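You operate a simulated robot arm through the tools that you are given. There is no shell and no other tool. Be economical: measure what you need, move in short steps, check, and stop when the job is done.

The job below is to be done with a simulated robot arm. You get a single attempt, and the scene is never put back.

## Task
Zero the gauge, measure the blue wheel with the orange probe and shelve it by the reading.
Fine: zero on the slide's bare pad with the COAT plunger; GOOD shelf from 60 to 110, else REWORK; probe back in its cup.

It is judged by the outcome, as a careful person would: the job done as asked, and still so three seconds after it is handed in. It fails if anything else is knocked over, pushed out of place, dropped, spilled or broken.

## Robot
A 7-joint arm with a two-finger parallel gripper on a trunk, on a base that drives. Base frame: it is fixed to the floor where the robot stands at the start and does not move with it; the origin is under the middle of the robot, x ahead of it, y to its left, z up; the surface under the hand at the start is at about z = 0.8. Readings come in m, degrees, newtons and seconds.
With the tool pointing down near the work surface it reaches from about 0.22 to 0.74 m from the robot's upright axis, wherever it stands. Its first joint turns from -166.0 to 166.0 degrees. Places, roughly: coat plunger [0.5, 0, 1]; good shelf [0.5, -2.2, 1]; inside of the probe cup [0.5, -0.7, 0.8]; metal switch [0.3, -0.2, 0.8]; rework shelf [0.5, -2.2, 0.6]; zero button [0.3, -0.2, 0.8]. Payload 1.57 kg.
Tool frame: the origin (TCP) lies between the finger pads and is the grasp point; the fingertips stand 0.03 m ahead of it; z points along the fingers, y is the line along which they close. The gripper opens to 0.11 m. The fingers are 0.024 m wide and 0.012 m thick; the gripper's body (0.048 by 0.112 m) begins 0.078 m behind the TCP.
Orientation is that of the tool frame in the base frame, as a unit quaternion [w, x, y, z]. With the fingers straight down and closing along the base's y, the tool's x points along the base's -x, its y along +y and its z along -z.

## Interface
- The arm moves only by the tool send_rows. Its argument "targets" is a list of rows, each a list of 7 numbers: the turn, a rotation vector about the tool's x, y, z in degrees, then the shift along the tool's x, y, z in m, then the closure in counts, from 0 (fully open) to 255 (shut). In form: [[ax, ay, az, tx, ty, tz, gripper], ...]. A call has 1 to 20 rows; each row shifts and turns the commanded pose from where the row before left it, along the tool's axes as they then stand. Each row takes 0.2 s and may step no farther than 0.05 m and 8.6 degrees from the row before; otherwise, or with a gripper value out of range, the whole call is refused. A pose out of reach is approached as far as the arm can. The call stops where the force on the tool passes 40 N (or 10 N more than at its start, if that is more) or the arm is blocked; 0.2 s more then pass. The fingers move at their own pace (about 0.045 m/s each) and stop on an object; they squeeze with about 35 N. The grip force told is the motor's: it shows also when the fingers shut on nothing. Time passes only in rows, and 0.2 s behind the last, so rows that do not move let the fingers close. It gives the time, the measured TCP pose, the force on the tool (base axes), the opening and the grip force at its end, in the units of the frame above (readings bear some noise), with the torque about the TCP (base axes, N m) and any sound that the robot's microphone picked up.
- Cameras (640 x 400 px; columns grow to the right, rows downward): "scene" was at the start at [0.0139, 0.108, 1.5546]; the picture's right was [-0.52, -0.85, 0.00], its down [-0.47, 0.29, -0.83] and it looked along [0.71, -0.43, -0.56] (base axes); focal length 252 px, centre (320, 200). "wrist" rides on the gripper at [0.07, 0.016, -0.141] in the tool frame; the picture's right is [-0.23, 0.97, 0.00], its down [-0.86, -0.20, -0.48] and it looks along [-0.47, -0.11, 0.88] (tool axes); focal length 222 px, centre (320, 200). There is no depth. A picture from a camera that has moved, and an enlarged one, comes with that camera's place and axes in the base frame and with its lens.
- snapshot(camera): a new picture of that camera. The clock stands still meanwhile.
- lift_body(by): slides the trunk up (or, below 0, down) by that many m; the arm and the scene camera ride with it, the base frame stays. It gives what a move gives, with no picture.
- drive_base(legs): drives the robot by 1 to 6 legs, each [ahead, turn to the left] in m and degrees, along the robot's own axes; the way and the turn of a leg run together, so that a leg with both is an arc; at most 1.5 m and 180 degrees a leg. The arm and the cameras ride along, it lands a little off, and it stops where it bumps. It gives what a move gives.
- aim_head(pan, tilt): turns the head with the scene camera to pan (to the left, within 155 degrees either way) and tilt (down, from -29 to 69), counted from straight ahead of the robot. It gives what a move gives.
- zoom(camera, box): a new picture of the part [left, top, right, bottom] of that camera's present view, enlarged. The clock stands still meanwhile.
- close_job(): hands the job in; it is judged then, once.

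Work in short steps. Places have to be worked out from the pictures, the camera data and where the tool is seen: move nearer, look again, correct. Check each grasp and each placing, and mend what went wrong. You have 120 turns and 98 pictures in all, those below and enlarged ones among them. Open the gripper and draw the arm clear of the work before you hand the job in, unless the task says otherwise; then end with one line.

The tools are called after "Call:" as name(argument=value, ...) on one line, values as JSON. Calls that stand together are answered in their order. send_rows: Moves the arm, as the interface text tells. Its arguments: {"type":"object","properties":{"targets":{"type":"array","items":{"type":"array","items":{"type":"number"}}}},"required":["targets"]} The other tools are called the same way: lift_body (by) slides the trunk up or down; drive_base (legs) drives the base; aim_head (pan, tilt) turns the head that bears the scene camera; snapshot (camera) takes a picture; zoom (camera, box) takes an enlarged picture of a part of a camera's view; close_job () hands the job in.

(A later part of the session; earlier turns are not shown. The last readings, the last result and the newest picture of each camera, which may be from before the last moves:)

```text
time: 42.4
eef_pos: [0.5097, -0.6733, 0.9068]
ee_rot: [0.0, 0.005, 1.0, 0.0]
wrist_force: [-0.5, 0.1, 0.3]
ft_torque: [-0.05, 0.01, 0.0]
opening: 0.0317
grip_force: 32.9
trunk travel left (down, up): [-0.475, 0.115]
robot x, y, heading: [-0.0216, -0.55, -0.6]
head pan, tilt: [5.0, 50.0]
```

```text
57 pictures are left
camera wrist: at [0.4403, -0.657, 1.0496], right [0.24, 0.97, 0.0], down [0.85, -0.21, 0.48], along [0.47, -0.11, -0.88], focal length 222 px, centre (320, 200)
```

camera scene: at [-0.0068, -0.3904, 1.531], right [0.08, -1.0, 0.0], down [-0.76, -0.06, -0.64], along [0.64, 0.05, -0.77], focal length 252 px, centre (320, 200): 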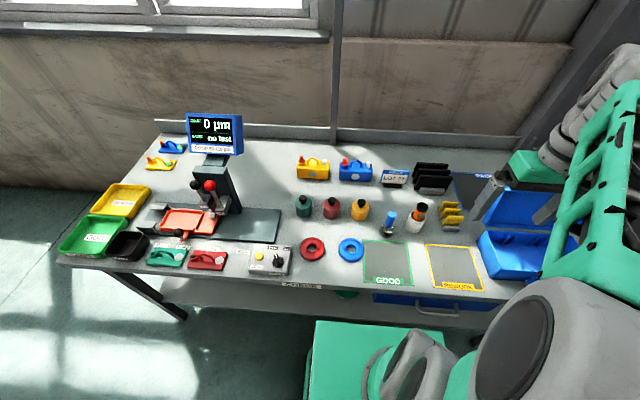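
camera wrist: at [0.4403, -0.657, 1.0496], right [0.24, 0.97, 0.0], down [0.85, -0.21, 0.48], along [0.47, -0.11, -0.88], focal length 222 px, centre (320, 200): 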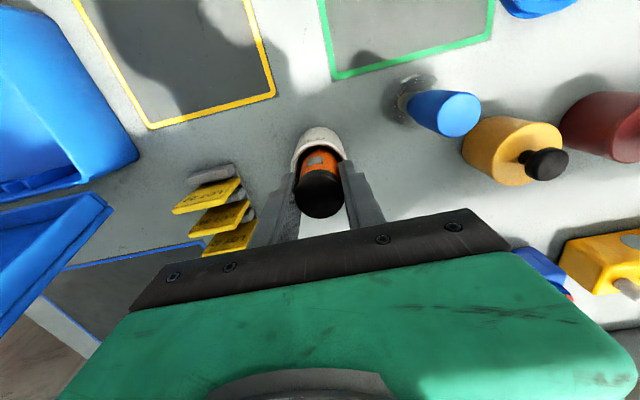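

Probe gripped (0.032 m, 33 N). Lift straight up and look.

Call:
send_rows(targets=[[0, 0, 0, 0, 0, -0.02, 255], [0, 0, 0, 0, 0, -0.03, 255], [0, 0, 0, 0, 0, -0.04, 255], [0, 0, 0, 0, 0, -0.04, 255], [0, 0, 0, 0, 0, -0.03, 255]])

Call:
zoom(camera="scene", box=[340, 130, 480, 260])

Call:
snapshot(camera="wrist")

```text
time: 43.6
eef_pos: [0.5114, -0.6741, 1.0682]
ee_rot: [0.0, 0.005, 1.0, 0.0]
wrist_force: [0.8, -0.1, -0.8]
ft_torque: [0.01, -0.01, 0.03]
opening: 0.0317
grip_force: 35.5
trunk travel left (down, up): [-0.475, 0.115]
robot x, y, heading: [-0.0226, -0.5513, -0.5]
head pan, tilt: [5.0, 50.0]
```

```text
3.08 times, centred on (410, 195) of scene
camera zoom: at [-0.0068, -0.3903, 1.5309], right [0.08, -1.0, 0.0], down [-0.76, -0.06, -0.64], along [0.64, 0.05, -0.77], focal length 776 px, centre (43, 215)
```

zoom: 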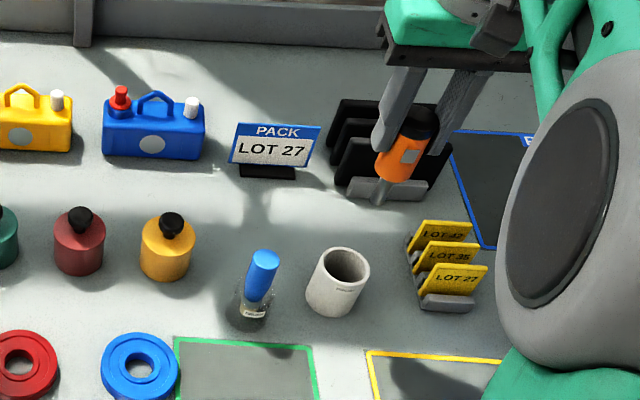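

```text
55 pictures are left
camera wrist: at [0.4408, -0.6567, 1.2104], right [0.24, 0.97, 0.0], down [0.85, -0.21, 0.48], along [0.46, -0.11, -0.88], focal length 222 px, centre (320, 200)
```

wrist: 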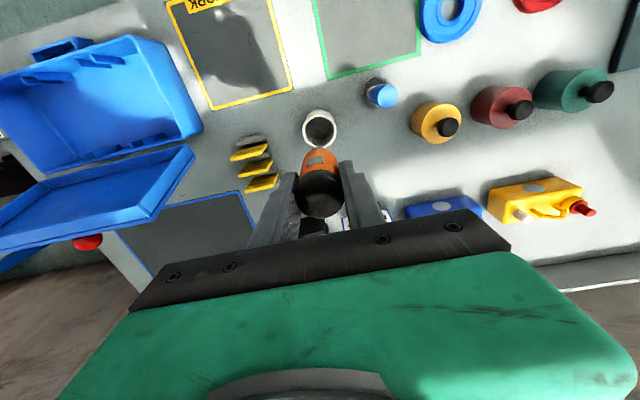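

The probe is held upright, thin tip roughly 0.105 m below TCP. Next I carry it above the blue wheel's web (near side, ≈(0.372,-0.459)).

Call:
send_rows(targets=[[0, 0, 0, 0.0232, 0.0363, 0, 255], [0, 0, 0, 0.0232, 0.0363, 0, 255], [0, 0, 0, 0.0232, 0.0363, 0, 255], [0, 0, 0, 0.0232, 0.0363, 0, 255], [0, 0, 0, 0.0232, 0.0363, 0, 255], [0, 0, 0, 0.0232, 0.0363, 0, 255], [0, 0, 0, 0, 0, 0.03, 255], [0, 0, 0, 0, 0, 0.03, 255], [0, 0, 0, 0, 0, 0.02, 255]])

Call:
zoom(camera="scene", box=[280, 180, 420, 280])

Call:
snapshot(camera="wrist")

```text
time: 45.6
eef_pos: [0.3721, -0.4545, 0.9862]
ee_rot: [0.0, 0.006, 1.0, -0.001]
wrist_force: [-0.7, 0.1, -0.9]
ft_torque: [-0.02, 0.01, -0.02]
opening: 0.0318
grip_force: 34.9
trunk travel left (down, up): [-0.475, 0.115]
robot x, y, heading: [-0.0235, -0.5479, -0.7]
head pan, tilt: [5.0, 50.0]
```

```text
4.00 times, centred on (350, 230) of scene
camera zoom: at [-0.0067, -0.3902, 1.531], right [0.08, -1.0, 0.0], down [-0.76, -0.06, -0.64], along [0.64, 0.05, -0.77], focal length 1008 px, centre (200, 80)
```

zoom: 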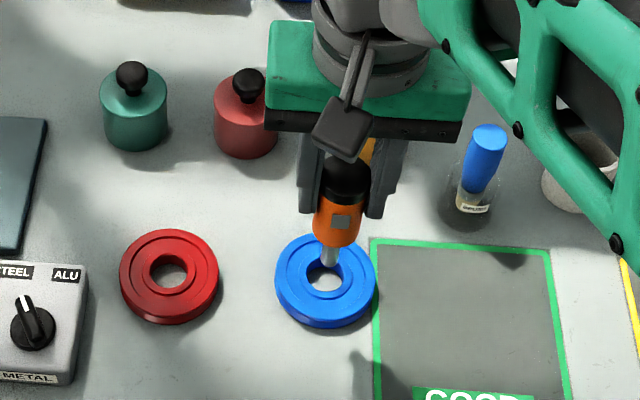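

```text
53 pictures are left
camera wrist: at [0.3027, -0.4384, 1.1288], right [0.24, 0.97, 0.0], down [0.85, -0.21, 0.48], along [0.47, -0.11, -0.88], focal length 222 px, centre (320, 200)
```

wrist: 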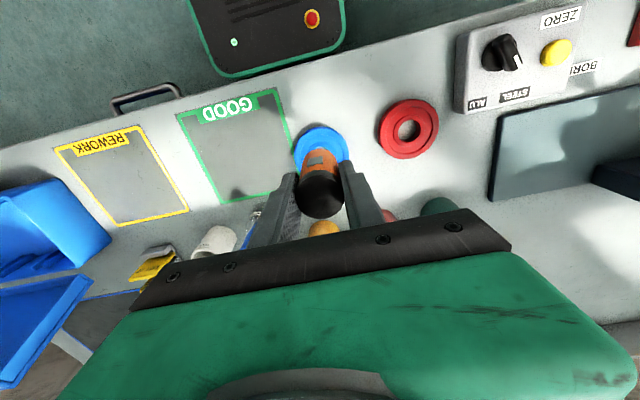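

The tip is right over the near web of the wheel. I descend slowly until light contact.

Call:
send_rows(targets=[[0, 0, 0, 0.002, -0.002, 0.03, 255], [0, 0, 0, 0, 0, 0.01, 255], [0, 0, 0, 0, 0, 0.005, 255], [0, 0, 0, 0, 0, 0.004, 255], [0, 0, 0, 0, 0, 0.003, 255]])

Call:
snapshot(camera="scene")

Call:
zoom(camera="scene", box=[280, 180, 420, 280])

```text
time: 46.8
eef_pos: [0.3702, -0.4546, 0.9349]
ee_rot: [0.0, 0.005, 1.0, 0.0]
wrist_force: [-0.6, 0.3, -0.8]
ft_torque: [0.02, -0.01, 0.02]
opening: 0.0317
grip_force: 35.3
trunk travel left (down, up): [-0.475, 0.115]
robot x, y, heading: [-0.0232, -0.5498, -0.7]
head pan, tilt: [5.0, 50.0]
```

```text
52 pictures are left
camera scene: at [-0.0067, -0.3903, 1.531], right [0.08, -1.0, 0.0], down [-0.76, -0.06, -0.64], along [0.64, 0.05, -0.77], focal length 252 px, centre (320, 200)
```

scene: 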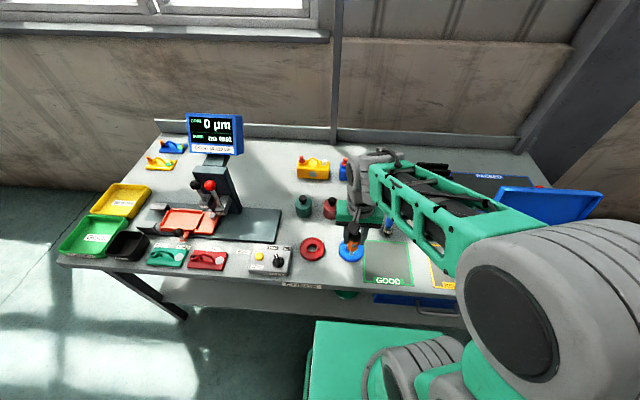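

```text
4.00 times, centred on (350, 230) of scene
camera zoom: at [-0.0067, -0.3903, 1.531], right [0.08, -1.0, 0.0], down [-0.76, -0.06, -0.64], along [0.64, 0.05, -0.77], focal length 1008 px, centre (200, 80)
```

zoom: 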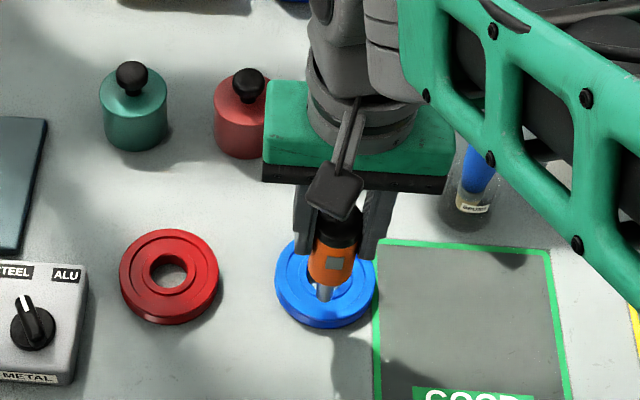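

The tip would land at the hub ring edge; I shift 5 mm toward the robot to be on the web's middle, then continue down gently.

Call:
send_rows(targets=[[0, 0, 0, 0.005, 0, 0, 255], [0, 0, 0, 0, 0, 0.003, 255], [0, 0, 0, 0, 0, 0.003, 255], [0, 0, 0, 0, 0, 0.002, 255], [0, 0, 0, 0, 0, 0.002, 255]])

Call:
zoom(camera="scene", box=[170, 100, 400, 280])

```text
time: 48.0
eef_pos: [0.3663, -0.4548, 0.9252]
ee_rot: [0.0, 0.005, 1.0, 0.0]
wrist_force: [0.5, 0.2, -1.1]
ft_torque: [-0.02, -0.01, 0.01]
opening: 0.0317
grip_force: 35.0
trunk travel left (down, up): [-0.475, 0.115]
robot x, y, heading: [-0.0223, -0.5519, -0.9]
head pan, tilt: [5.0, 50.0]
```

```text
2.22 times, centred on (285, 190) of scene
camera zoom: at [-0.0067, -0.3903, 1.531], right [0.08, -1.0, 0.0], down [-0.76, -0.06, -0.64], along [0.64, 0.05, -0.77], focal length 560 px, centre (398, 222)
```

zoom: 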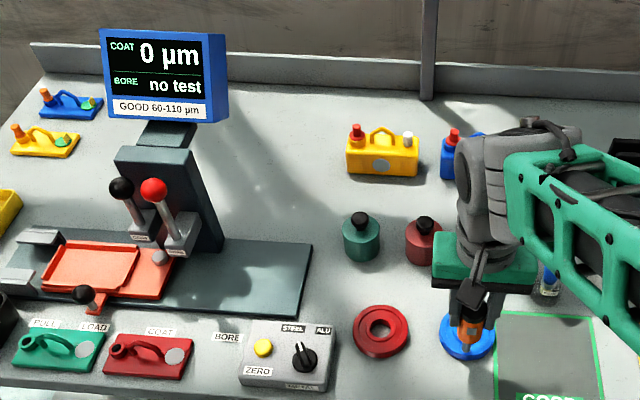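

Still no contact; continue down in small steps.

Call:
send_rows(targets=[[0, 0, 0, 0, 0, 0.002, 255], [0, 0, 0, 0, 0, 0.002, 255], [0, 0, 0, 0, 0, 0.002, 255]])

Call:
zoom(camera="scene", box=[320, 210, 390, 280])

```text
time: 48.8
eef_pos: [0.365, -0.4573, 0.9195]
ee_rot: [-0.001, 0.004, 1.0, 0.0]
wrist_force: [-0.2, 1.0, -1.9]
ft_torque: [0.03, -0.02, 0.0]
opening: 0.0319
grip_force: 34.9
trunk travel left (down, up): [-0.475, 0.115]
robot x, y, heading: [-0.0255, -0.5494, -0.4]
head pan, tilt: [5.0, 50.0]
```

```text
5.71 times, centred on (355, 245) of scene
camera zoom: at [-0.0067, -0.3903, 1.531], right [0.08, -1.0, 0.0], down [-0.76, -0.06, -0.64], along [0.64, 0.05, -0.77], focal length 1441 px, centre (120, -57)
```

zoom: 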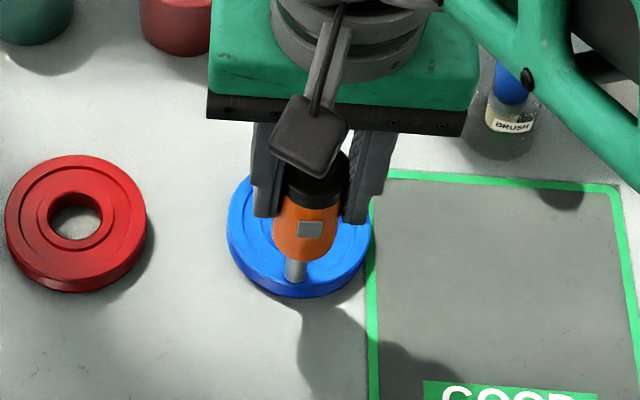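

The tip is over the groove/rim boundary (r≈0.031). I shift 5 mm back outward from robot and continue down.

Call:
send_rows(targets=[[0, 0, 0, -0.005, 0, 0, 255], [0, 0, 0, 0, 0, 0.002, 255], [0, 0, 0, 0, 0, 0.002, 255], [0, 0, 0, 0, 0, 0.0015, 255], [0, 0, 0, 0, 0, 0, 255]])

Call:
zoom(camera="scene", box=[170, 100, 400, 280])

```text
time: 50.0
eef_pos: [0.3709, -0.4556, 0.9162]
ee_rot: [0.002, 0.005, 1.0, 0.001]
wrist_force: [-3.8, -3.0, 30.6]
ft_torque: [-0.3, 0.5, -0.01]
opening: 0.032
grip_force: 34.9
trunk travel left (down, up): [-0.475, 0.115]
robot x, y, heading: [-0.0237, -0.5494, -0.7]
head pan, tilt: [5.0, 50.0]
```

```text
2.22 times, centred on (285, 190) of scene
camera zoom: at [-0.0091, -0.391, 1.5315], right [0.08, -1.0, 0.0], down [-0.76, -0.06, -0.64], along [0.64, 0.05, -0.77], focal length 560 px, centre (398, 222)
```

zoom: 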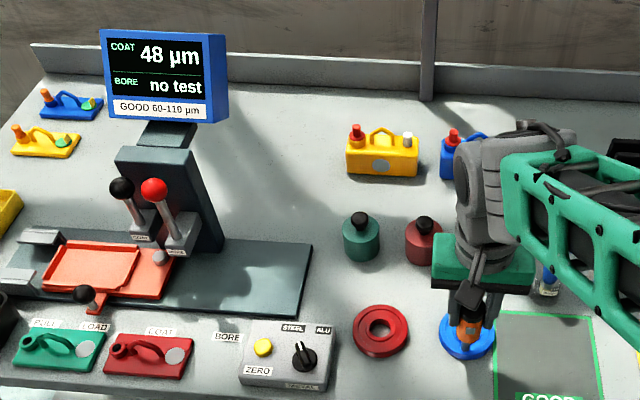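

Reading: 48 µm. I check that the contact was proper, then lift and repeat once for consistency.

Call:
zoom(camera="scene", box=[320, 210, 390, 280])

Call:
send_rows(targets=[[0, 0, 0, 0, 0, -0.004, 255], [0, 0, 0, 0, 0, -0.015, 255], [0, 0, 0, -0.022, 0.028, 0, 255], [0, 0, 0, 0, 0, 0, 255]])

Call:
zoom(camera="scene", box=[310, 200, 390, 280])

Call:
zoom(camera="scene", box=[170, 100, 270, 170])

```text
5.71 times, centred on (355, 245) of scene
camera zoom: at [-0.0091, -0.391, 1.5315], right [0.08, -1.0, 0.0], down [-0.76, -0.06, -0.64], along [0.64, 0.05, -0.77], focal length 1441 px, centre (120, -57)
```

zoom: 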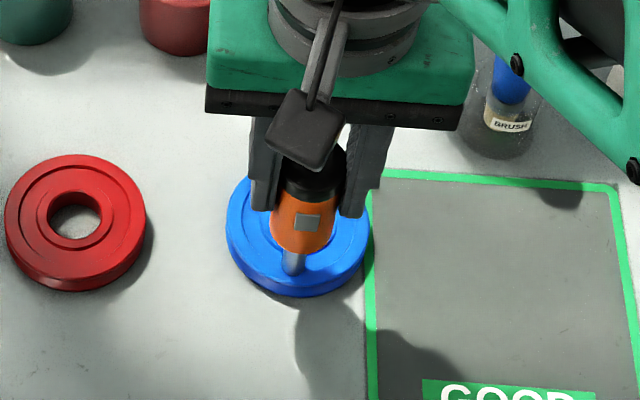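

```text
time: 51.0
eef_pos: [0.3936, -0.4282, 0.9333]
ee_rot: [-0.002, 0.005, 1.0, 0.0]
wrist_force: [-0.2, -0.2, -0.9]
ft_torque: [-0.05, 0.02, -0.02]
opening: 0.0318
grip_force: 35.3
trunk travel left (down, up): [-0.475, 0.115]
robot x, y, heading: [-0.0246, -0.5525, -0.7]
head pan, tilt: [5.0, 50.0]
```

```text
5.00 times, centred on (350, 240) of scene
camera zoom: at [-0.0062, -0.3899, 1.5309], right [0.08, -1.0, 0.0], down [-0.76, -0.06, -0.64], along [0.64, 0.05, -0.77], focal length 1261 px, centre (170, 0)
```

zoom: 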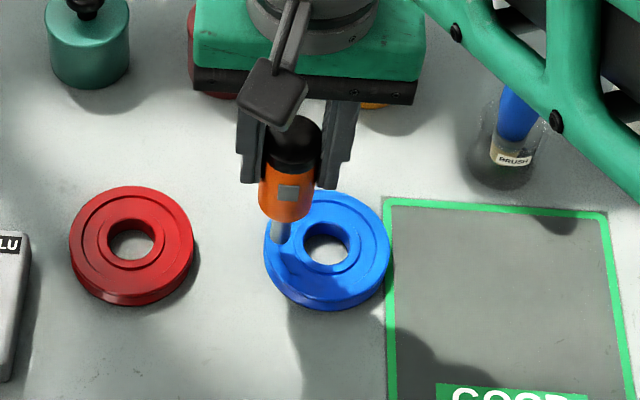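

```text
5.71 times, centred on (220, 135) of scene
camera zoom: at [-0.0062, -0.3899, 1.5309], right [0.08, -1.0, 0.0], down [-0.76, -0.06, -0.64], along [0.64, 0.05, -0.77], focal length 1441 px, centre (891, 571)
```

zoom: 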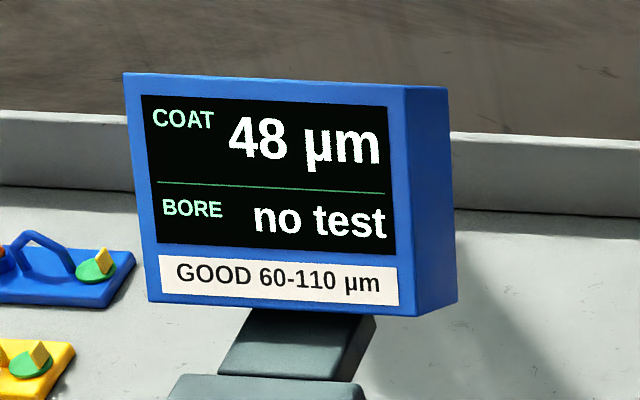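

Reading held at 48 µm, contact was on the web. I repeat at a second spot (+y side) lightly.

Call:
send_rows(targets=[[0, 0, 0, -0.005, -0.003, 0.008, 255], [0, 0, 0, 0, 0, 0.005, 255], [0, 0, 0, 0, 0, 0.002, 255], [0, 0, 0, 0, 0, 0.002, 255], [0, 0, 0, 0, 0, 0.001, 255]])

Call:
zoom(camera="scene", box=[170, 100, 400, 280])

```text
time: 52.2
eef_pos: [0.3985, -0.4304, 0.9166]
ee_rot: [0.001, 0.005, 1.0, 0.0]
wrist_force: [-3.1, -1.5, 12.3]
ft_torque: [-0.14, 0.3, -0.01]
opening: 0.0317
grip_force: 34.7
trunk travel left (down, up): [-0.475, 0.115]
robot x, y, heading: [-0.0223, -0.5519, -0.6]
head pan, tilt: [5.0, 50.0]
```

```text
2.22 times, centred on (285, 190) of scene
camera zoom: at [-0.0078, -0.3906, 1.5313], right [0.08, -1.0, 0.0], down [-0.76, -0.06, -0.64], along [0.64, 0.05, -0.77], focal length 560 px, centre (398, 222)
```

zoom: 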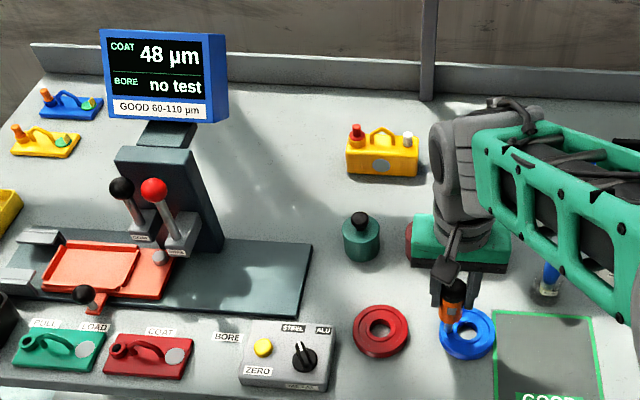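

48 µm again: below 60, so REWORK on this reading. Now the probe goes back: lift, and carry above the cup.

Call:
send_rows(targets=[[0, 0, 0, 0, 0, -0.02, 255], [0, 0, 0, 0, 0, -0.045, 255], [0, 0, 0, 0, 0, -0.045, 255], [0, 0, 0, 0, 0, -0.042, 255], [0, 0, 0, -0.0185, -0.0405, 0, 255], [0, 0, 0, -0.0185, -0.0405, 0, 255], [0, 0, 0, -0.0185, -0.0405, 0, 255], [0, 0, 0, -0.0185, -0.0405, 0, 255], [0, 0, 0, -0.0185, -0.0405, 0, 255], [0, 0, 0, -0.0185, -0.0405, 0, 255], [0, 0, 0, 0, 0, 0, 255]])

Call:
zoom(camera="scene", box=[340, 130, 480, 260])

Call:
zoom(camera="wrist", box=[240, 80, 400, 240])

```text
time: 54.6
eef_pos: [0.507, -0.6761, 1.0664]
ee_rot: [0.0, 0.005, 1.0, 0.001]
wrist_force: [-0.3, -0.7, -0.6]
ft_torque: [0.02, 0.01, 0.0]
opening: 0.0319
grip_force: 35.5
trunk travel left (down, up): [-0.475, 0.115]
robot x, y, heading: [-0.0212, -0.5537, -0.7]
head pan, tilt: [5.0, 50.0]
```

```text
3.08 times, centred on (410, 195) of scene
camera zoom: at [-0.0066, -0.3906, 1.531], right [0.08, -1.0, 0.0], down [-0.76, -0.06, -0.64], along [0.64, 0.05, -0.77], focal length 776 px, centre (43, 215)
```

zoom: 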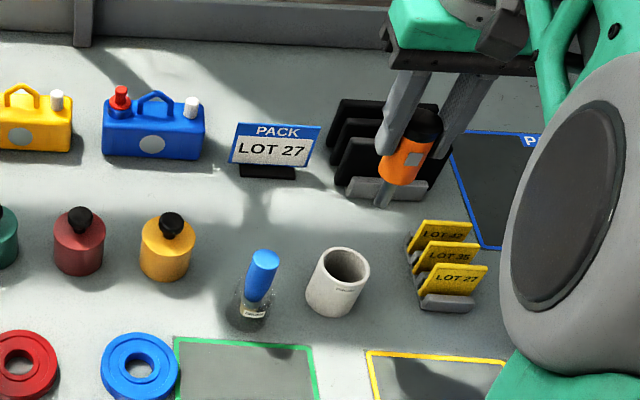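

```text
2.50 times, centred on (320, 160) of wrist
camera zoom: at [0.4377, -0.6598, 1.2094], right [0.24, 0.97, 0.0], down [0.85, -0.21, 0.48], along [0.46, -0.11, -0.88], focal length 555 px, centre (320, 300)
```

zoom: 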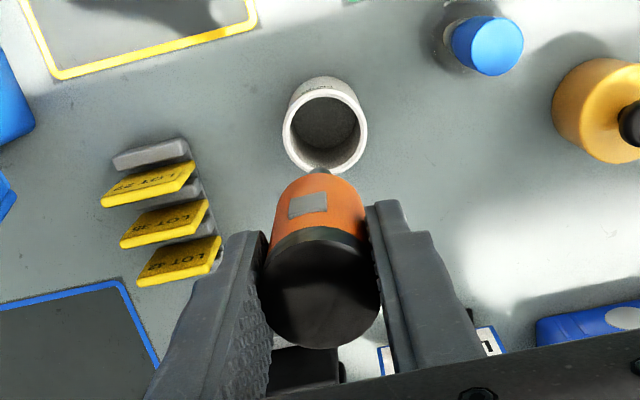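

Probe tilt is unchanged; the tip needs about (+2, +4) mm to be centred in the cup. I adjust and lower it in.

Call:
send_rows(targets=[[0, 0, 0, -0.002, 0.004, 0.03, 255], [0, 0, 0, 0, 0, 0.03, 255], [0, 0, 0, 0, 0, 0.02, 255], [0, 0, 0, 0, 0, 0.02, 255], [0, 0, 0, 0, 0, 0.02, 255]])

Call:
zoom(camera="scene", box=[370, 160, 470, 260])

Call:
zoom(camera="wrist", box=[240, 80, 400, 240])

```text
time: 55.8
eef_pos: [0.5086, -0.6724, 0.9465]
ee_rot: [-0.001, 0.005, 1.0, 0.001]
wrist_force: [-0.6, -0.4, -1.4]
ft_torque: [0.02, 0.02, -0.03]
opening: 0.032
grip_force: 35.3
trunk travel left (down, up): [-0.475, 0.115]
robot x, y, heading: [-0.0262, -0.5526, -0.6]
head pan, tilt: [5.0, 50.0]
```

```text
4.00 times, centred on (420, 210) of scene
camera zoom: at [-0.0066, -0.3904, 1.531], right [0.08, -1.0, 0.0], down [-0.76, -0.06, -0.64], along [0.64, 0.05, -0.77], focal length 1008 px, centre (-80, 160)
```

zoom: 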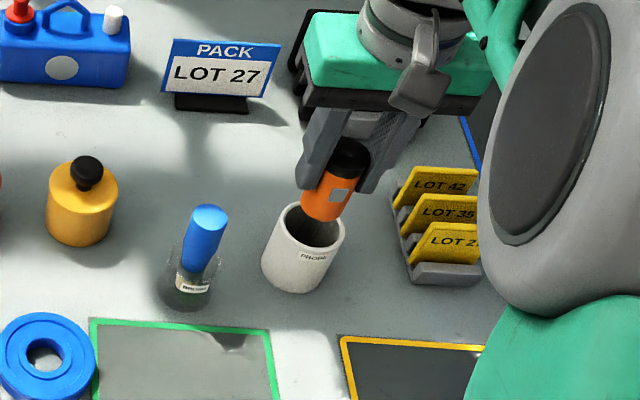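

```text
2.50 times, centred on (320, 160) of wrist
camera zoom: at [0.4393, -0.6556, 1.089], right [0.24, 0.97, 0.0], down [0.85, -0.21, 0.48], along [0.46, -0.11, -0.88], focal length 555 px, centre (320, 300)
```

zoom: 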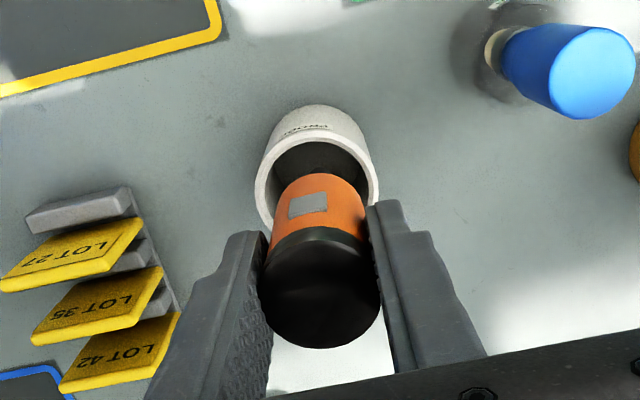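

Entering the cup cleanly; lower the remaining ~4 cm and release at the original height.

Call:
send_rows(targets=[[0, 0, 0, 0, 0, 0.012, 255], [0, 0, 0, 0, 0, 0.012, 255], [0, 0, 0, 0, 0, 0.008, 255], [0, 0, 0, 0, 0, 0.005, 255], [0, 0, 0, 0, 0, 0.002, 255]])

Call:
zoom(camera="scene", box=[370, 160, 470, 260])

```text
time: 57.0
eef_pos: [0.5102, -0.6714, 0.9071]
ee_rot: [0.0, 0.004, 1.0, -0.001]
wrist_force: [-0.5, 0.0, -1.1]
ft_torque: [0.01, 0.01, -0.01]
opening: 0.0321
grip_force: 35.5
trunk travel left (down, up): [-0.475, 0.115]
robot x, y, heading: [-0.0221, -0.5542, -0.6]
head pan, tilt: [5.0, 50.0]
```

```text
4.00 times, centred on (420, 210) of scene
camera zoom: at [-0.0067, -0.3904, 1.531], right [0.08, -1.0, 0.0], down [-0.76, -0.06, -0.64], along [0.64, 0.05, -0.77], focal length 1008 px, centre (-80, 160)
```

zoom: 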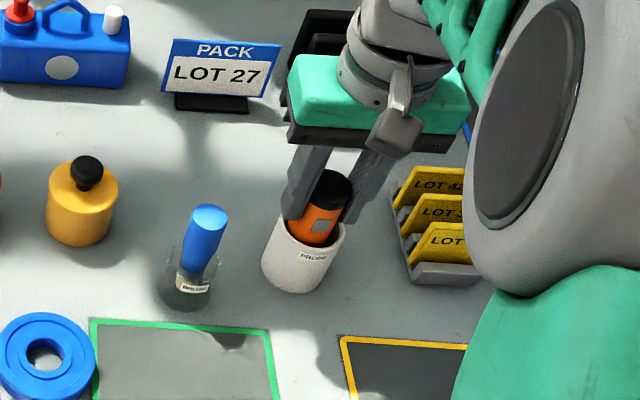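

Probe is seated; release by opening slightly, then lift straight up.

Call:
send_rows(targets=[[0, 0, 0, 0, 0, 0.001, 255], [0, 0, 0, 0, 0, 0, 110], [0, 0, 0, 0, 0, 0, 110], [0, 0, 0, 0, 0, 0, 110], [0, 0, 0, 0, 0, -0.03, 110], [0, 0, 0, 0, 0, -0.04, 110], [0, 0, 0, 0, 0, -0.04, 0], [0, 0, 0, 0, 0, -0.04, 0]])

Call:
zoom(camera="scene", box=[330, 160, 470, 280])

```text
time: 58.8
eef_pos: [0.5091, -0.6725, 1.0551]
ee_rot: [0.0, 0.005, 1.0, 0.0]
wrist_force: [1.2, 0.0, 0.6]
ft_torque: [-0.01, -0.01, 0.02]
opening: 0.11
grip_force: 0.0
trunk travel left (down, up): [-0.475, 0.115]
robot x, y, heading: [-0.0241, -0.5528, -0.5]
head pan, tilt: [5.0, 50.0]
```

```text
3.33 times, centred on (400, 220) of scene
camera zoom: at [-0.0069, -0.3903, 1.5309], right [0.08, -1.0, 0.0], down [-0.76, -0.06, -0.64], along [0.64, 0.05, -0.77], focal length 840 px, centre (53, 133)
```

zoom: 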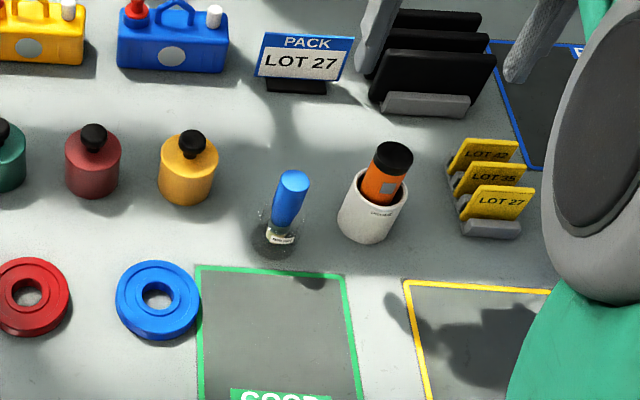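

Probe is back in its cup, undisturbed. For shelf placement I'll grasp the wheel with a 45° forward pitch; move near it and tilt the tool.

Call:
send_rows(targets=[[0, 0, 0, 0.0256, 0.0305, 0.0107, 0], [0, 0, 0, 0.0256, 0.0305, 0.0107, 0], [0, 0, 0, 0.0256, 0.0305, 0.0107, 0], [0, 0, 0, 0.0256, 0.0305, 0.0107, 0], [0, 0, 0, 0.0256, 0.0305, 0.0107, 0], [0, 0, 0, 0.0256, 0.0305, 0.0107, 0], [0, 0, 0, 0.0256, 0.0305, 0.0107, 0], [0, -7.5, 0, 0, 0, 0, 0], [0, -7.5, 0, 0, 0, 0, 0], [0, -7.5, 0, 0, 0, 0, 0], [0, -7.5, 0, 0, 0, 0, 0], [0, -7.5, 0, 0, 0, 0, 0], [0, -7.5, 0, 0, 0, 0, 0]])

Call:
snapshot(camera="wrist")

Call:
snapshot(camera="scene")

```text
time: 61.6
eef_pos: [0.3305, -0.4562, 0.9813]
ee_rot: [0.384, 0.004, 0.923, -0.002]
wrist_force: [-0.2, 0.0, -0.1]
ft_torque: [-0.02, -0.02, -0.03]
opening: 0.1098
grip_force: 0.1
trunk travel left (down, up): [-0.475, 0.115]
robot x, y, heading: [-0.0246, -0.5526, -0.6]
head pan, tilt: [5.0, 50.0]
```

```text
37 pictures are left
camera wrist: at [0.1824, -0.4392, 1.0334], right [0.17, 0.97, 0.16], down [0.26, -0.2, 0.94], along [0.95, -0.12, -0.29], focal length 222 px, centre (320, 200)
```

wrist: 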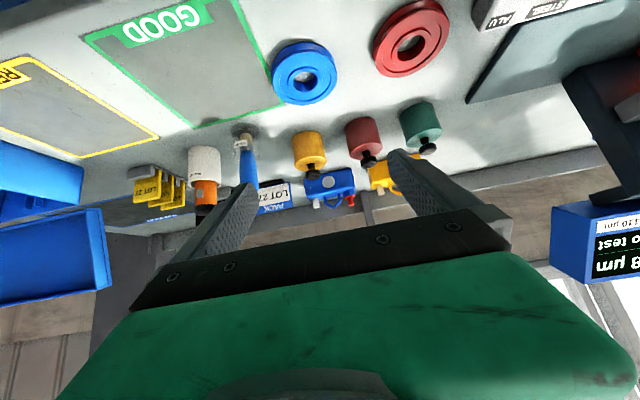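

```text
36 pictures are left
camera scene: at [-0.0066, -0.3904, 1.531], right [0.08, -1.0, 0.0], down [-0.76, -0.06, -0.64], along [0.64, 0.05, -0.77], focal length 252 px, centre (320, 200)
```

scene: 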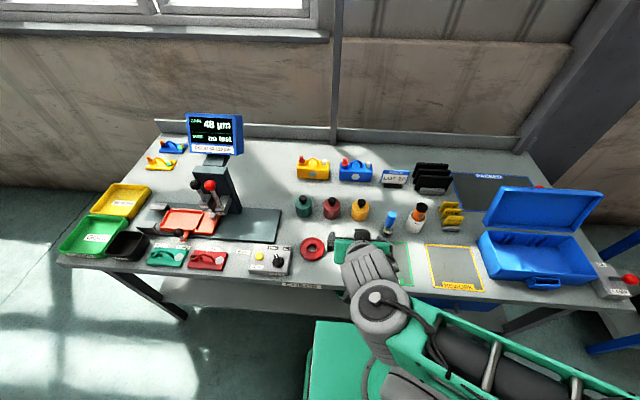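

Wheel centre confirmed ≈(0.390,-0.459). I descend straddling it, stopping 8 mm above final height to check.

Call:
send_rows(targets=[[0, 0, 0, 0.0162, -0.0007, 0.0329, 0], [0, 0, 0, 0.0162, -0.0007, 0.0329, 0], [0, 0, 0, 0.0162, -0.0007, 0.0329, 0], [0, 0, 0, 0.0162, -0.0007, 0.0329, 0], [0, 0, 0, 0, 0, 0, 0]])

Call:
snapshot(camera="wrist")

```text
time: 62.8
eef_pos: [0.3792, -0.46, 0.8413]
ee_rot: [0.382, 0.004, 0.924, -0.002]
wrist_force: [-0.3, -0.3, 0.0]
ft_torque: [0.04, -0.03, 0.02]
opening: 0.1099
grip_force: 0.1
trunk travel left (down, up): [-0.475, 0.115]
robot x, y, heading: [-0.0268, -0.5513, -0.6]
head pan, tilt: [5.0, 50.0]
```

```text
35 pictures are left
camera wrist: at [0.2293, -0.443, 0.8938], right [0.17, 0.97, 0.16], down [0.26, -0.2, 0.94], along [0.95, -0.12, -0.29], focal length 222 px, centre (320, 200)
```

wrist: 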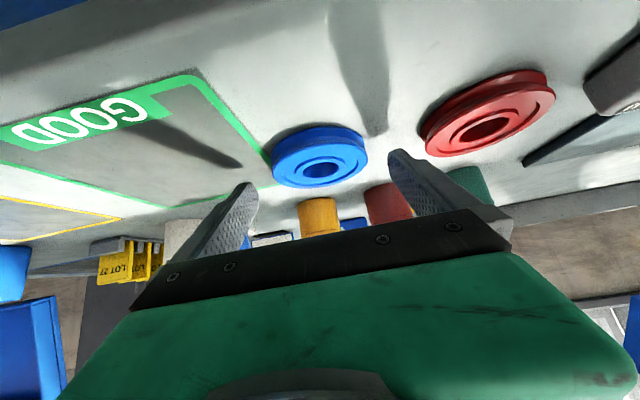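

Wheel is centred between the fingers. Down the last 7 mm and close.

Call:
send_rows(targets=[[0, 0, 0, 0.0025, 0.001, 0.0025, 0], [0, 0, 0, 0.0025, 0, 0.0025, 0], [0, 0, 0, 0, 0, 0, 150], [0, 0, 0, 0, 0, 0, 255], [0, 0, 0, 0, 0, 0, 255], [0, 0, 0, 0, 0, 0, 255]])

Call:
snapshot(camera="wrist")

```text
time: 64.2
eef_pos: [0.3785, -0.4591, 0.8361]
ee_rot: [0.383, 0.005, 0.924, -0.002]
wrist_force: [0.0, 0.3, -0.2]
ft_torque: [-0.1, -0.02, 0.0]
opening: 0.0792
grip_force: 32.1
trunk travel left (down, up): [-0.475, 0.115]
robot x, y, heading: [-0.0225, -0.5524, -0.4]
head pan, tilt: [5.0, 50.0]
```

```text
34 pictures are left
camera wrist: at [0.2294, -0.4417, 0.8872], right [0.17, 0.97, 0.16], down [0.26, -0.2, 0.94], along [0.95, -0.12, -0.29], focal length 222 px, centre (320, 200)
```

wrist: 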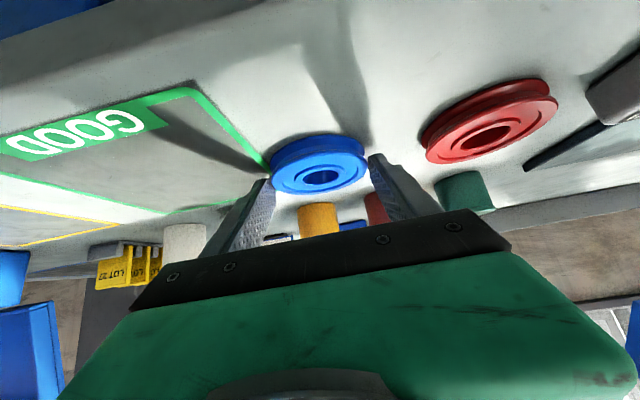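

Gripped at 0.079 m (wheel diameter). I lift it slowly straight up and read the weight.

Call:
send_rows(targets=[[0, 0, 0, -0.007, 0, -0.007, 255], [0, 0, 0, -0.014, 0, -0.014, 255], [0, 0, 0, -0.028, 0, -0.028, 255], [0, 0, 0, -0.028, 0, -0.028, 255], [0, 0, 0, 0, 0, 0, 255], [0, 0, 0, 0, 0, 0, 255]])

Call:
snapshot(camera="wrist")

Call:
send_rows(targets=[[0, 0, 0, 0, 0, 0, 255]])

```text
time: 65.6
eef_pos: [0.3794, -0.4581, 0.9454]
ee_rot: [0.383, 0.004, 0.924, -0.002]
wrist_force: [-0.3, -0.1, -5.7]
ft_torque: [0.04, 0.1, 0.04]
opening: 0.079
grip_force: 35.2
trunk travel left (down, up): [-0.475, 0.115]
robot x, y, heading: [-0.0249, -0.5493, -0.8]
head pan, tilt: [5.0, 50.0]
```

```text
33 pictures are left
camera wrist: at [0.2299, -0.4411, 0.997], right [0.17, 0.97, 0.16], down [0.27, -0.2, 0.94], along [0.95, -0.12, -0.29], focal length 222 px, centre (320, 200)
```

wrist: 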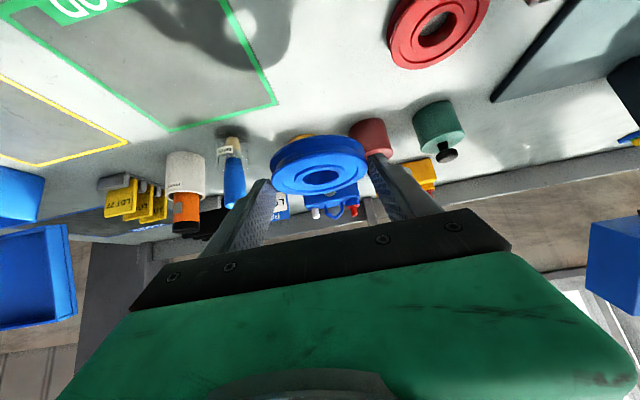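

```text
time: 66.0
eef_pos: [0.3792, -0.4576, 0.9451]
ee_rot: [0.383, 0.005, 0.924, -0.002]
wrist_force: [-0.3, 1.1, -5.4]
ft_torque: [0.0, 0.13, 0.01]
opening: 0.0791
grip_force: 35.3
trunk travel left (down, up): [-0.475, 0.115]
robot x, y, heading: [-0.0229, -0.5493, -0.6]
head pan, tilt: [5.0, 50.0]
```

Weight ≈5.5 N (0.56 kg) fits a steel wheel, so STEEL and 48 µm are right: REWORK. I back off, turn and drive toward the shelf, stopping in front of it.

Call:
drive_base(legs=[[-0.28, 0], [0, -90], [1.4, 0]])

Call:
aim_head(pan=35, tilt=35)

Call:
snapshot(camera="scene")

```text
time: 78.4
eef_pos: [-0.248, -2.3492, 0.9458]
ee_rot: [0.268, 0.66, 0.646, -0.274]
wrist_force: [0.4, -0.2, -5.6]
ft_torque: [0.11, 0.02, 0.01]
opening: 0.0789
grip_force: 34.7
trunk travel left (down, up): [-0.475, 0.115]
robot x, y, heading: [-0.3399, -1.9435, -91.2]
head pan, tilt: [5.0, 50.0]
```

```text
time: 79.4
eef_pos: [-0.248, -2.3485, 0.9455]
ee_rot: [0.268, 0.66, 0.647, -0.273]
wrist_force: [0.0, 0.0, -5.2]
ft_torque: [0.13, 0.03, 0.04]
opening: 0.0789
grip_force: 35.1
trunk travel left (down, up): [-0.475, 0.115]
robot x, y, heading: [-0.335, -1.9441, -91.1]
head pan, tilt: [35.0, 35.0]
```

```text
32 pictures are left
camera scene: at [-0.1329, -1.9618, 1.5526], right [-0.83, -0.56, 0.0], down [-0.32, 0.48, -0.82], along [0.46, -0.68, -0.57], focal length 252 px, centre (320, 200)
```

scene: 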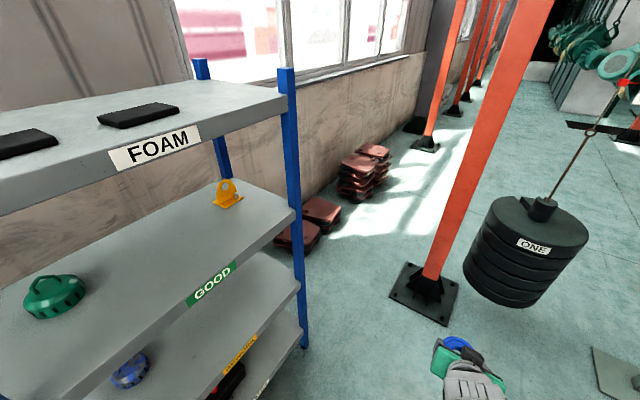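

Front edge of shelves ≈ x 0.335, REWORK plate z≈0.6, existing blue item at ≈(0.57,-1.91). I go a bit on, turn to face the shelf, and lower the trunk before entering.

Call:
drive_base(legs=[[0.27, 0], [0, 91]])

Call:
lift_body(by=-0.2)

Call:
aim_head(pan=5, tilt=45)

Call:
snapshot(camera="scene")

Call:
snapshot(camera="wrist")

```text
time: 85.2
eef_pos: [0.0601, -2.1197, 0.9444]
ee_rot: [0.383, 0.002, 0.924, 0.0]
wrist_force: [0.7, 0.1, -5.1]
ft_torque: [0.03, 0.1, -0.04]
opening: 0.0792
grip_force: 35.2
trunk travel left (down, up): [-0.475, 0.115]
robot x, y, heading: [-0.3378, -2.2148, -0.1]
head pan, tilt: [35.0, 35.0]
```

```text
time: 87.3
eef_pos: [0.0604, -2.1212, 0.7442]
ee_rot: [0.383, 0.002, 0.924, -0.001]
wrist_force: [-0.3, -0.3, -5.7]
ft_torque: [0.01, 0.13, -0.01]
opening: 0.0793
grip_force: 35.4
trunk travel left (down, up): [-0.275, 0.315]
robot x, y, heading: [-0.3437, -2.2143, -0.2]
head pan, tilt: [35.0, 35.0]
```

```text
time: 88.3
eef_pos: [0.0598, -2.1194, 0.7454]
ee_rot: [0.383, 0.002, 0.924, 0.0]
wrist_force: [-0.9, 0.7, -5.1]
ft_torque: [0.0, 0.12, 0.02]
opening: 0.0792
grip_force: 35.0
trunk travel left (down, up): [-0.275, 0.315]
robot x, y, heading: [-0.3434, -2.217, -0.3]
head pan, tilt: [5.0, 45.0]
```

```text
31 pictures are left
camera scene: at [-0.3216, -2.0541, 1.3379], right [0.08, -1.0, 0.0], down [-0.7, -0.06, -0.71], along [0.7, 0.06, -0.71], focal length 252 px, centre (320, 200)
```

scene: 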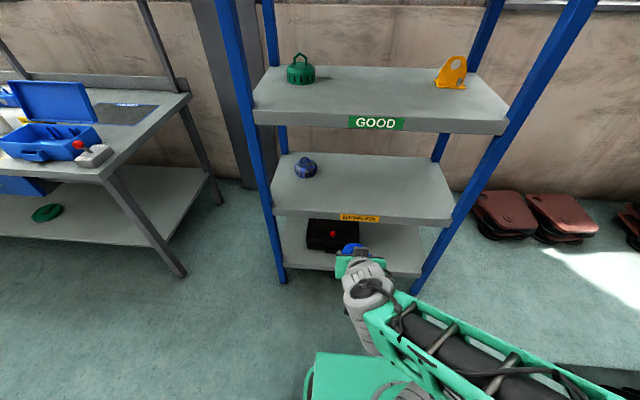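

```text
30 pictures are left
camera wrist: at [-0.0893, -2.1039, 0.7968], right [0.16, 0.97, 0.16], down [0.27, -0.2, 0.94], along [0.95, -0.11, -0.29], focal length 222 px, centre (320, 200)
```

wrist: 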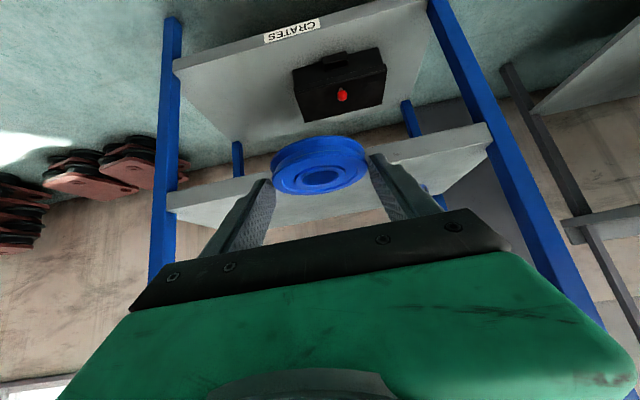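

Facing the shelf, the space on the REWORK plate ahead is free. I drive 0.28 m forward; the wheel will be ~11 cm above the plate.

Call:
drive_base(legs=[[0.28, 0]])

Call:
snapshot(camera="scene")

Call:
snapshot(camera="wrist")

```text
time: 90.2
eef_pos: [0.3395, -2.1205, 0.7451]
ee_rot: [0.383, 0.001, 0.924, 0.001]
wrist_force: [0.1, -0.1, -4.9]
ft_torque: [0.0, 0.1, 0.0]
opening: 0.0792
grip_force: 35.1
trunk travel left (down, up): [-0.275, 0.315]
robot x, y, heading: [-0.0581, -2.2181, -0.1]
head pan, tilt: [5.0, 45.0]
```

```text
29 pictures are left
camera scene: at [-0.0413, -2.0554, 1.3379], right [0.08, -1.0, 0.0], down [-0.7, -0.06, -0.71], along [0.7, 0.06, -0.71], focal length 252 px, centre (320, 200)
```

scene: 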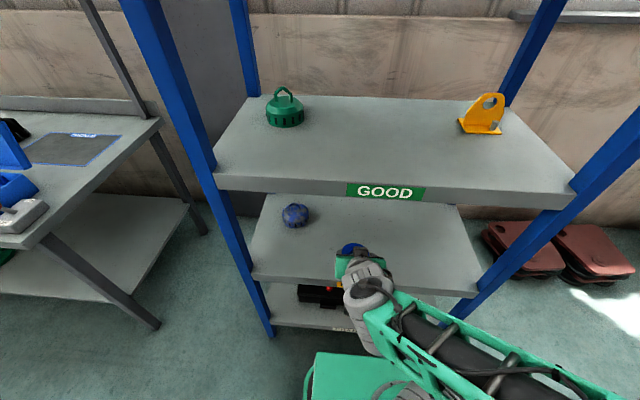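

```text
28 pictures are left
camera wrist: at [0.191, -2.1055, 0.7968], right [0.17, 0.97, 0.16], down [0.27, -0.2, 0.94], along [0.95, -0.11, -0.29], focal length 222 px, centre (320, 200)
```

wrist: 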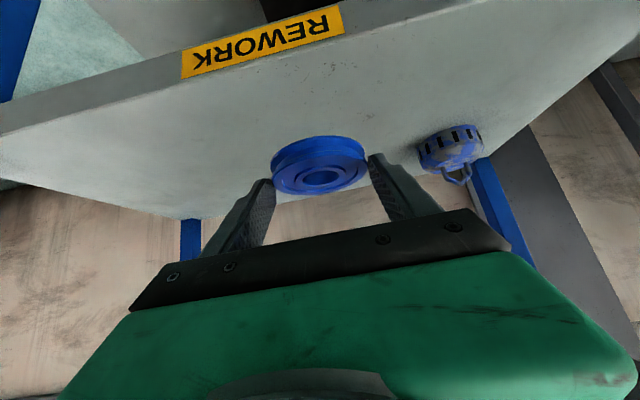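

The spot ahead is free (blue item well to the left). I move the wheel 8.5 cm deeper, then down 6 cm.

Call:
send_rows(targets=[[0, 0, 0, -0.03, 0, 0.03, 255], [0, 0, 0, -0.03, 0, 0.03, 255], [0, 0, 0, 0.0212, 0, 0.0212, 255], [0, 0, 0, 0.0212, 0, 0.0212, 255], [0, 0, 0, 0, 0, 0, 255]])

Call:
snapshot(camera="wrist")

```text
time: 91.4
eef_pos: [0.4255, -2.1228, 0.685]
ee_rot: [0.382, 0.003, 0.924, -0.001]
wrist_force: [-0.3, 0.0, -4.9]
ft_torque: [0.03, 0.12, 0.03]
opening: 0.079
grip_force: 35.1
trunk travel left (down, up): [-0.275, 0.315]
robot x, y, heading: [-0.0608, -2.2189, -0.4]
head pan, tilt: [5.0, 45.0]
```

```text
27 pictures are left
camera wrist: at [0.2765, -2.1062, 0.7367], right [0.17, 0.97, 0.16], down [0.27, -0.2, 0.94], along [0.95, -0.11, -0.29], focal length 222 px, centre (320, 200)
```

wrist: 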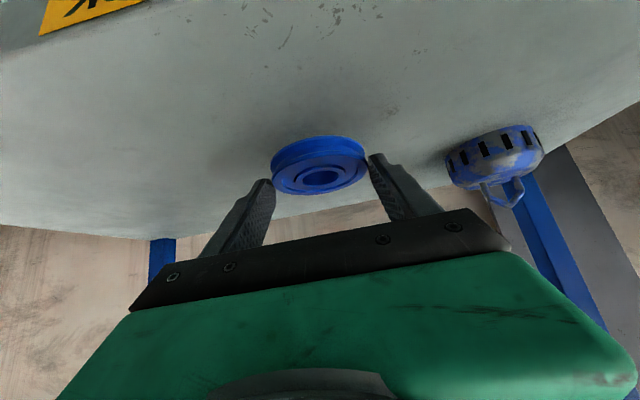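

Shadow is closing in beneath the wheel; I lower in small steps until contact.

Call:
send_rows(targets=[[0, 0, 0, 0.0071, 0, 0.0071, 255], [0, 0, 0, 0.005, 0, 0.005, 255], [0, 0, 0, 0.0028, 0, 0.0028, 255], [0, 0, 0, 0.0021, 0, 0.0021, 255], [0, 0, 0, 0.0021, 0, 0.0021, 255]])

Call:
snapshot(camera="wrist")

```text
time: 92.6
eef_pos: [0.4255, -2.1235, 0.6584]
ee_rot: [0.382, 0.002, 0.924, -0.001]
wrist_force: [-0.4, -0.1, -4.9]
ft_torque: [-0.01, 0.11, 0.01]
opening: 0.079
grip_force: 34.9
trunk travel left (down, up): [-0.275, 0.315]
robot x, y, heading: [-0.0619, -2.2164, -0.4]
head pan, tilt: [5.0, 45.0]
```

```text
26 pictures are left
camera wrist: at [0.2762, -2.1062, 0.7094], right [0.17, 0.97, 0.16], down [0.27, -0.2, 0.94], along [0.95, -0.11, -0.29], focal length 222 px, centre (320, 200)
```

wrist: 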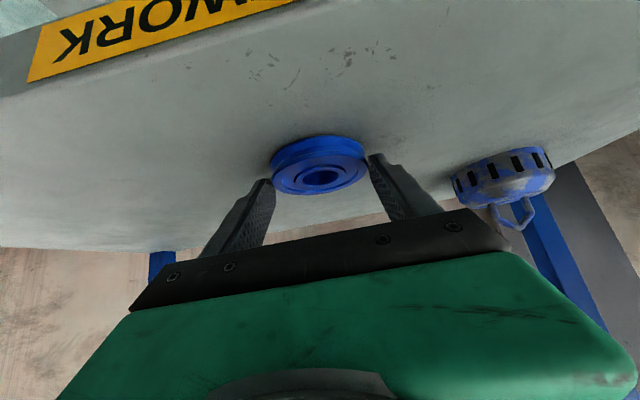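

Near contact but still the full weight (−4.9 N) on the tool; continue 2–3 mm steps.

Call:
send_rows(targets=[[0, 0, 0, 0.0021, 0, 0.0021, 255], [0, 0, 0, 0.0018, 0, 0.0018, 255], [0, 0, 0, 0.0018, 0, 0.0018, 255], [0, 0, 0, 0.0014, 0, 0.0014, 255]])

```text
time: 93.6
eef_pos: [0.4289, -2.1229, 0.6521]
ee_rot: [0.389, 0.003, 0.921, 0.0]
wrist_force: [-3.0, -4.6, 33.4]
ft_torque: [-0.26, -0.68, 0.09]
opening: 0.0793
grip_force: 34.9
trunk travel left (down, up): [-0.275, 0.315]
robot x, y, heading: [-0.0617, -2.2153, -0.4]
head pan, tilt: [5.0, 45.0]
```

Contact with the plate. I relieve about 3 mm, then open the gripper and check.

Call:
send_rows(targets=[[0, 0, 0, -0.002, 0, -0.002, 255], [0, 0, 0, 0, 0, 0, 255]])

Call:
send_rows(targets=[[0, 0, 0, 0, 0, 0, 40], [0, 0, 0, 0, 0, 0, 0], [0, 0, 0, 0, 0, 0, 0], [0, 0, 0, 0, 0, 0, 0]])

Call:
snapshot(camera="wrist")

```text
time: 94.2
eef_pos: [0.4263, -2.122, 0.6537]
ee_rot: [0.385, 0.003, 0.923, 0.0]
wrist_force: [11.6, -3.6, 25.0]
ft_torque: [0.01, -0.52, -0.07]
opening: 0.0792
grip_force: 35.3
trunk travel left (down, up): [-0.275, 0.315]
robot x, y, heading: [-0.0643, -2.2153, 0.0]
head pan, tilt: [5.0, 45.0]
```

```text
time: 95.2
eef_pos: [0.4226, -2.1214, 0.6511]
ee_rot: [0.381, 0.0, 0.925, 0.002]
wrist_force: [-16.3, 4.5, 20.2]
ft_torque: [-0.88, 0.29, -0.9]
opening: 0.101
grip_force: 0.0
trunk travel left (down, up): [-0.275, 0.315]
robot x, y, heading: [-0.0624, -2.2155, -0.3]
head pan, tilt: [5.0, 45.0]
```

```text
25 pictures are left
camera wrist: at [0.2735, -2.1056, 0.7022], right [0.16, 0.97, 0.16], down [0.27, -0.2, 0.94], along [0.95, -0.11, -0.3], focal length 222 px, centre (320, 200)
```

wrist: 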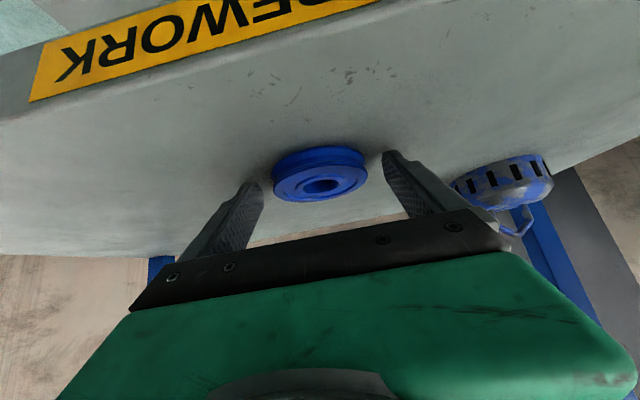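

The fingertips seem to press on the plate (20 N). I rise 5 mm straight up and recheck.

Call:
send_rows(targets=[[0, 0, 0, -0.0018, 0, -0.0018, 0], [0, 0, 0, -0.0018, 0, -0.0018, 0], [0, 0, 0, 0, 0, 0, 0]])

Call:
snapshot(camera="wrist")

```text
time: 96.0
eef_pos: [0.4247, -2.1221, 0.6549]
ee_rot: [0.381, 0.003, 0.924, -0.002]
wrist_force: [-0.3, 0.4, -0.1]
ft_torque: [0.03, 0.0, -0.04]
opening: 0.1101
grip_force: 0.0
trunk travel left (down, up): [-0.275, 0.315]
robot x, y, heading: [-0.0609, -2.2181, -0.2]
head pan, tilt: [5.0, 45.0]
```

```text
24 pictures are left
camera wrist: at [0.2756, -2.1059, 0.7074], right [0.17, 0.97, 0.16], down [0.27, -0.2, 0.94], along [0.95, -0.11, -0.29], focal length 222 px, centre (320, 200)
```

wrist: 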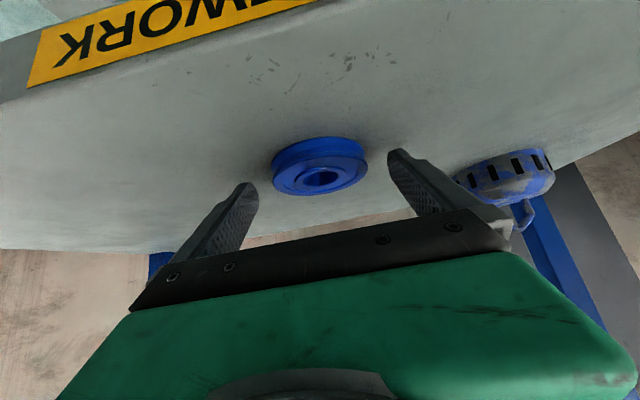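

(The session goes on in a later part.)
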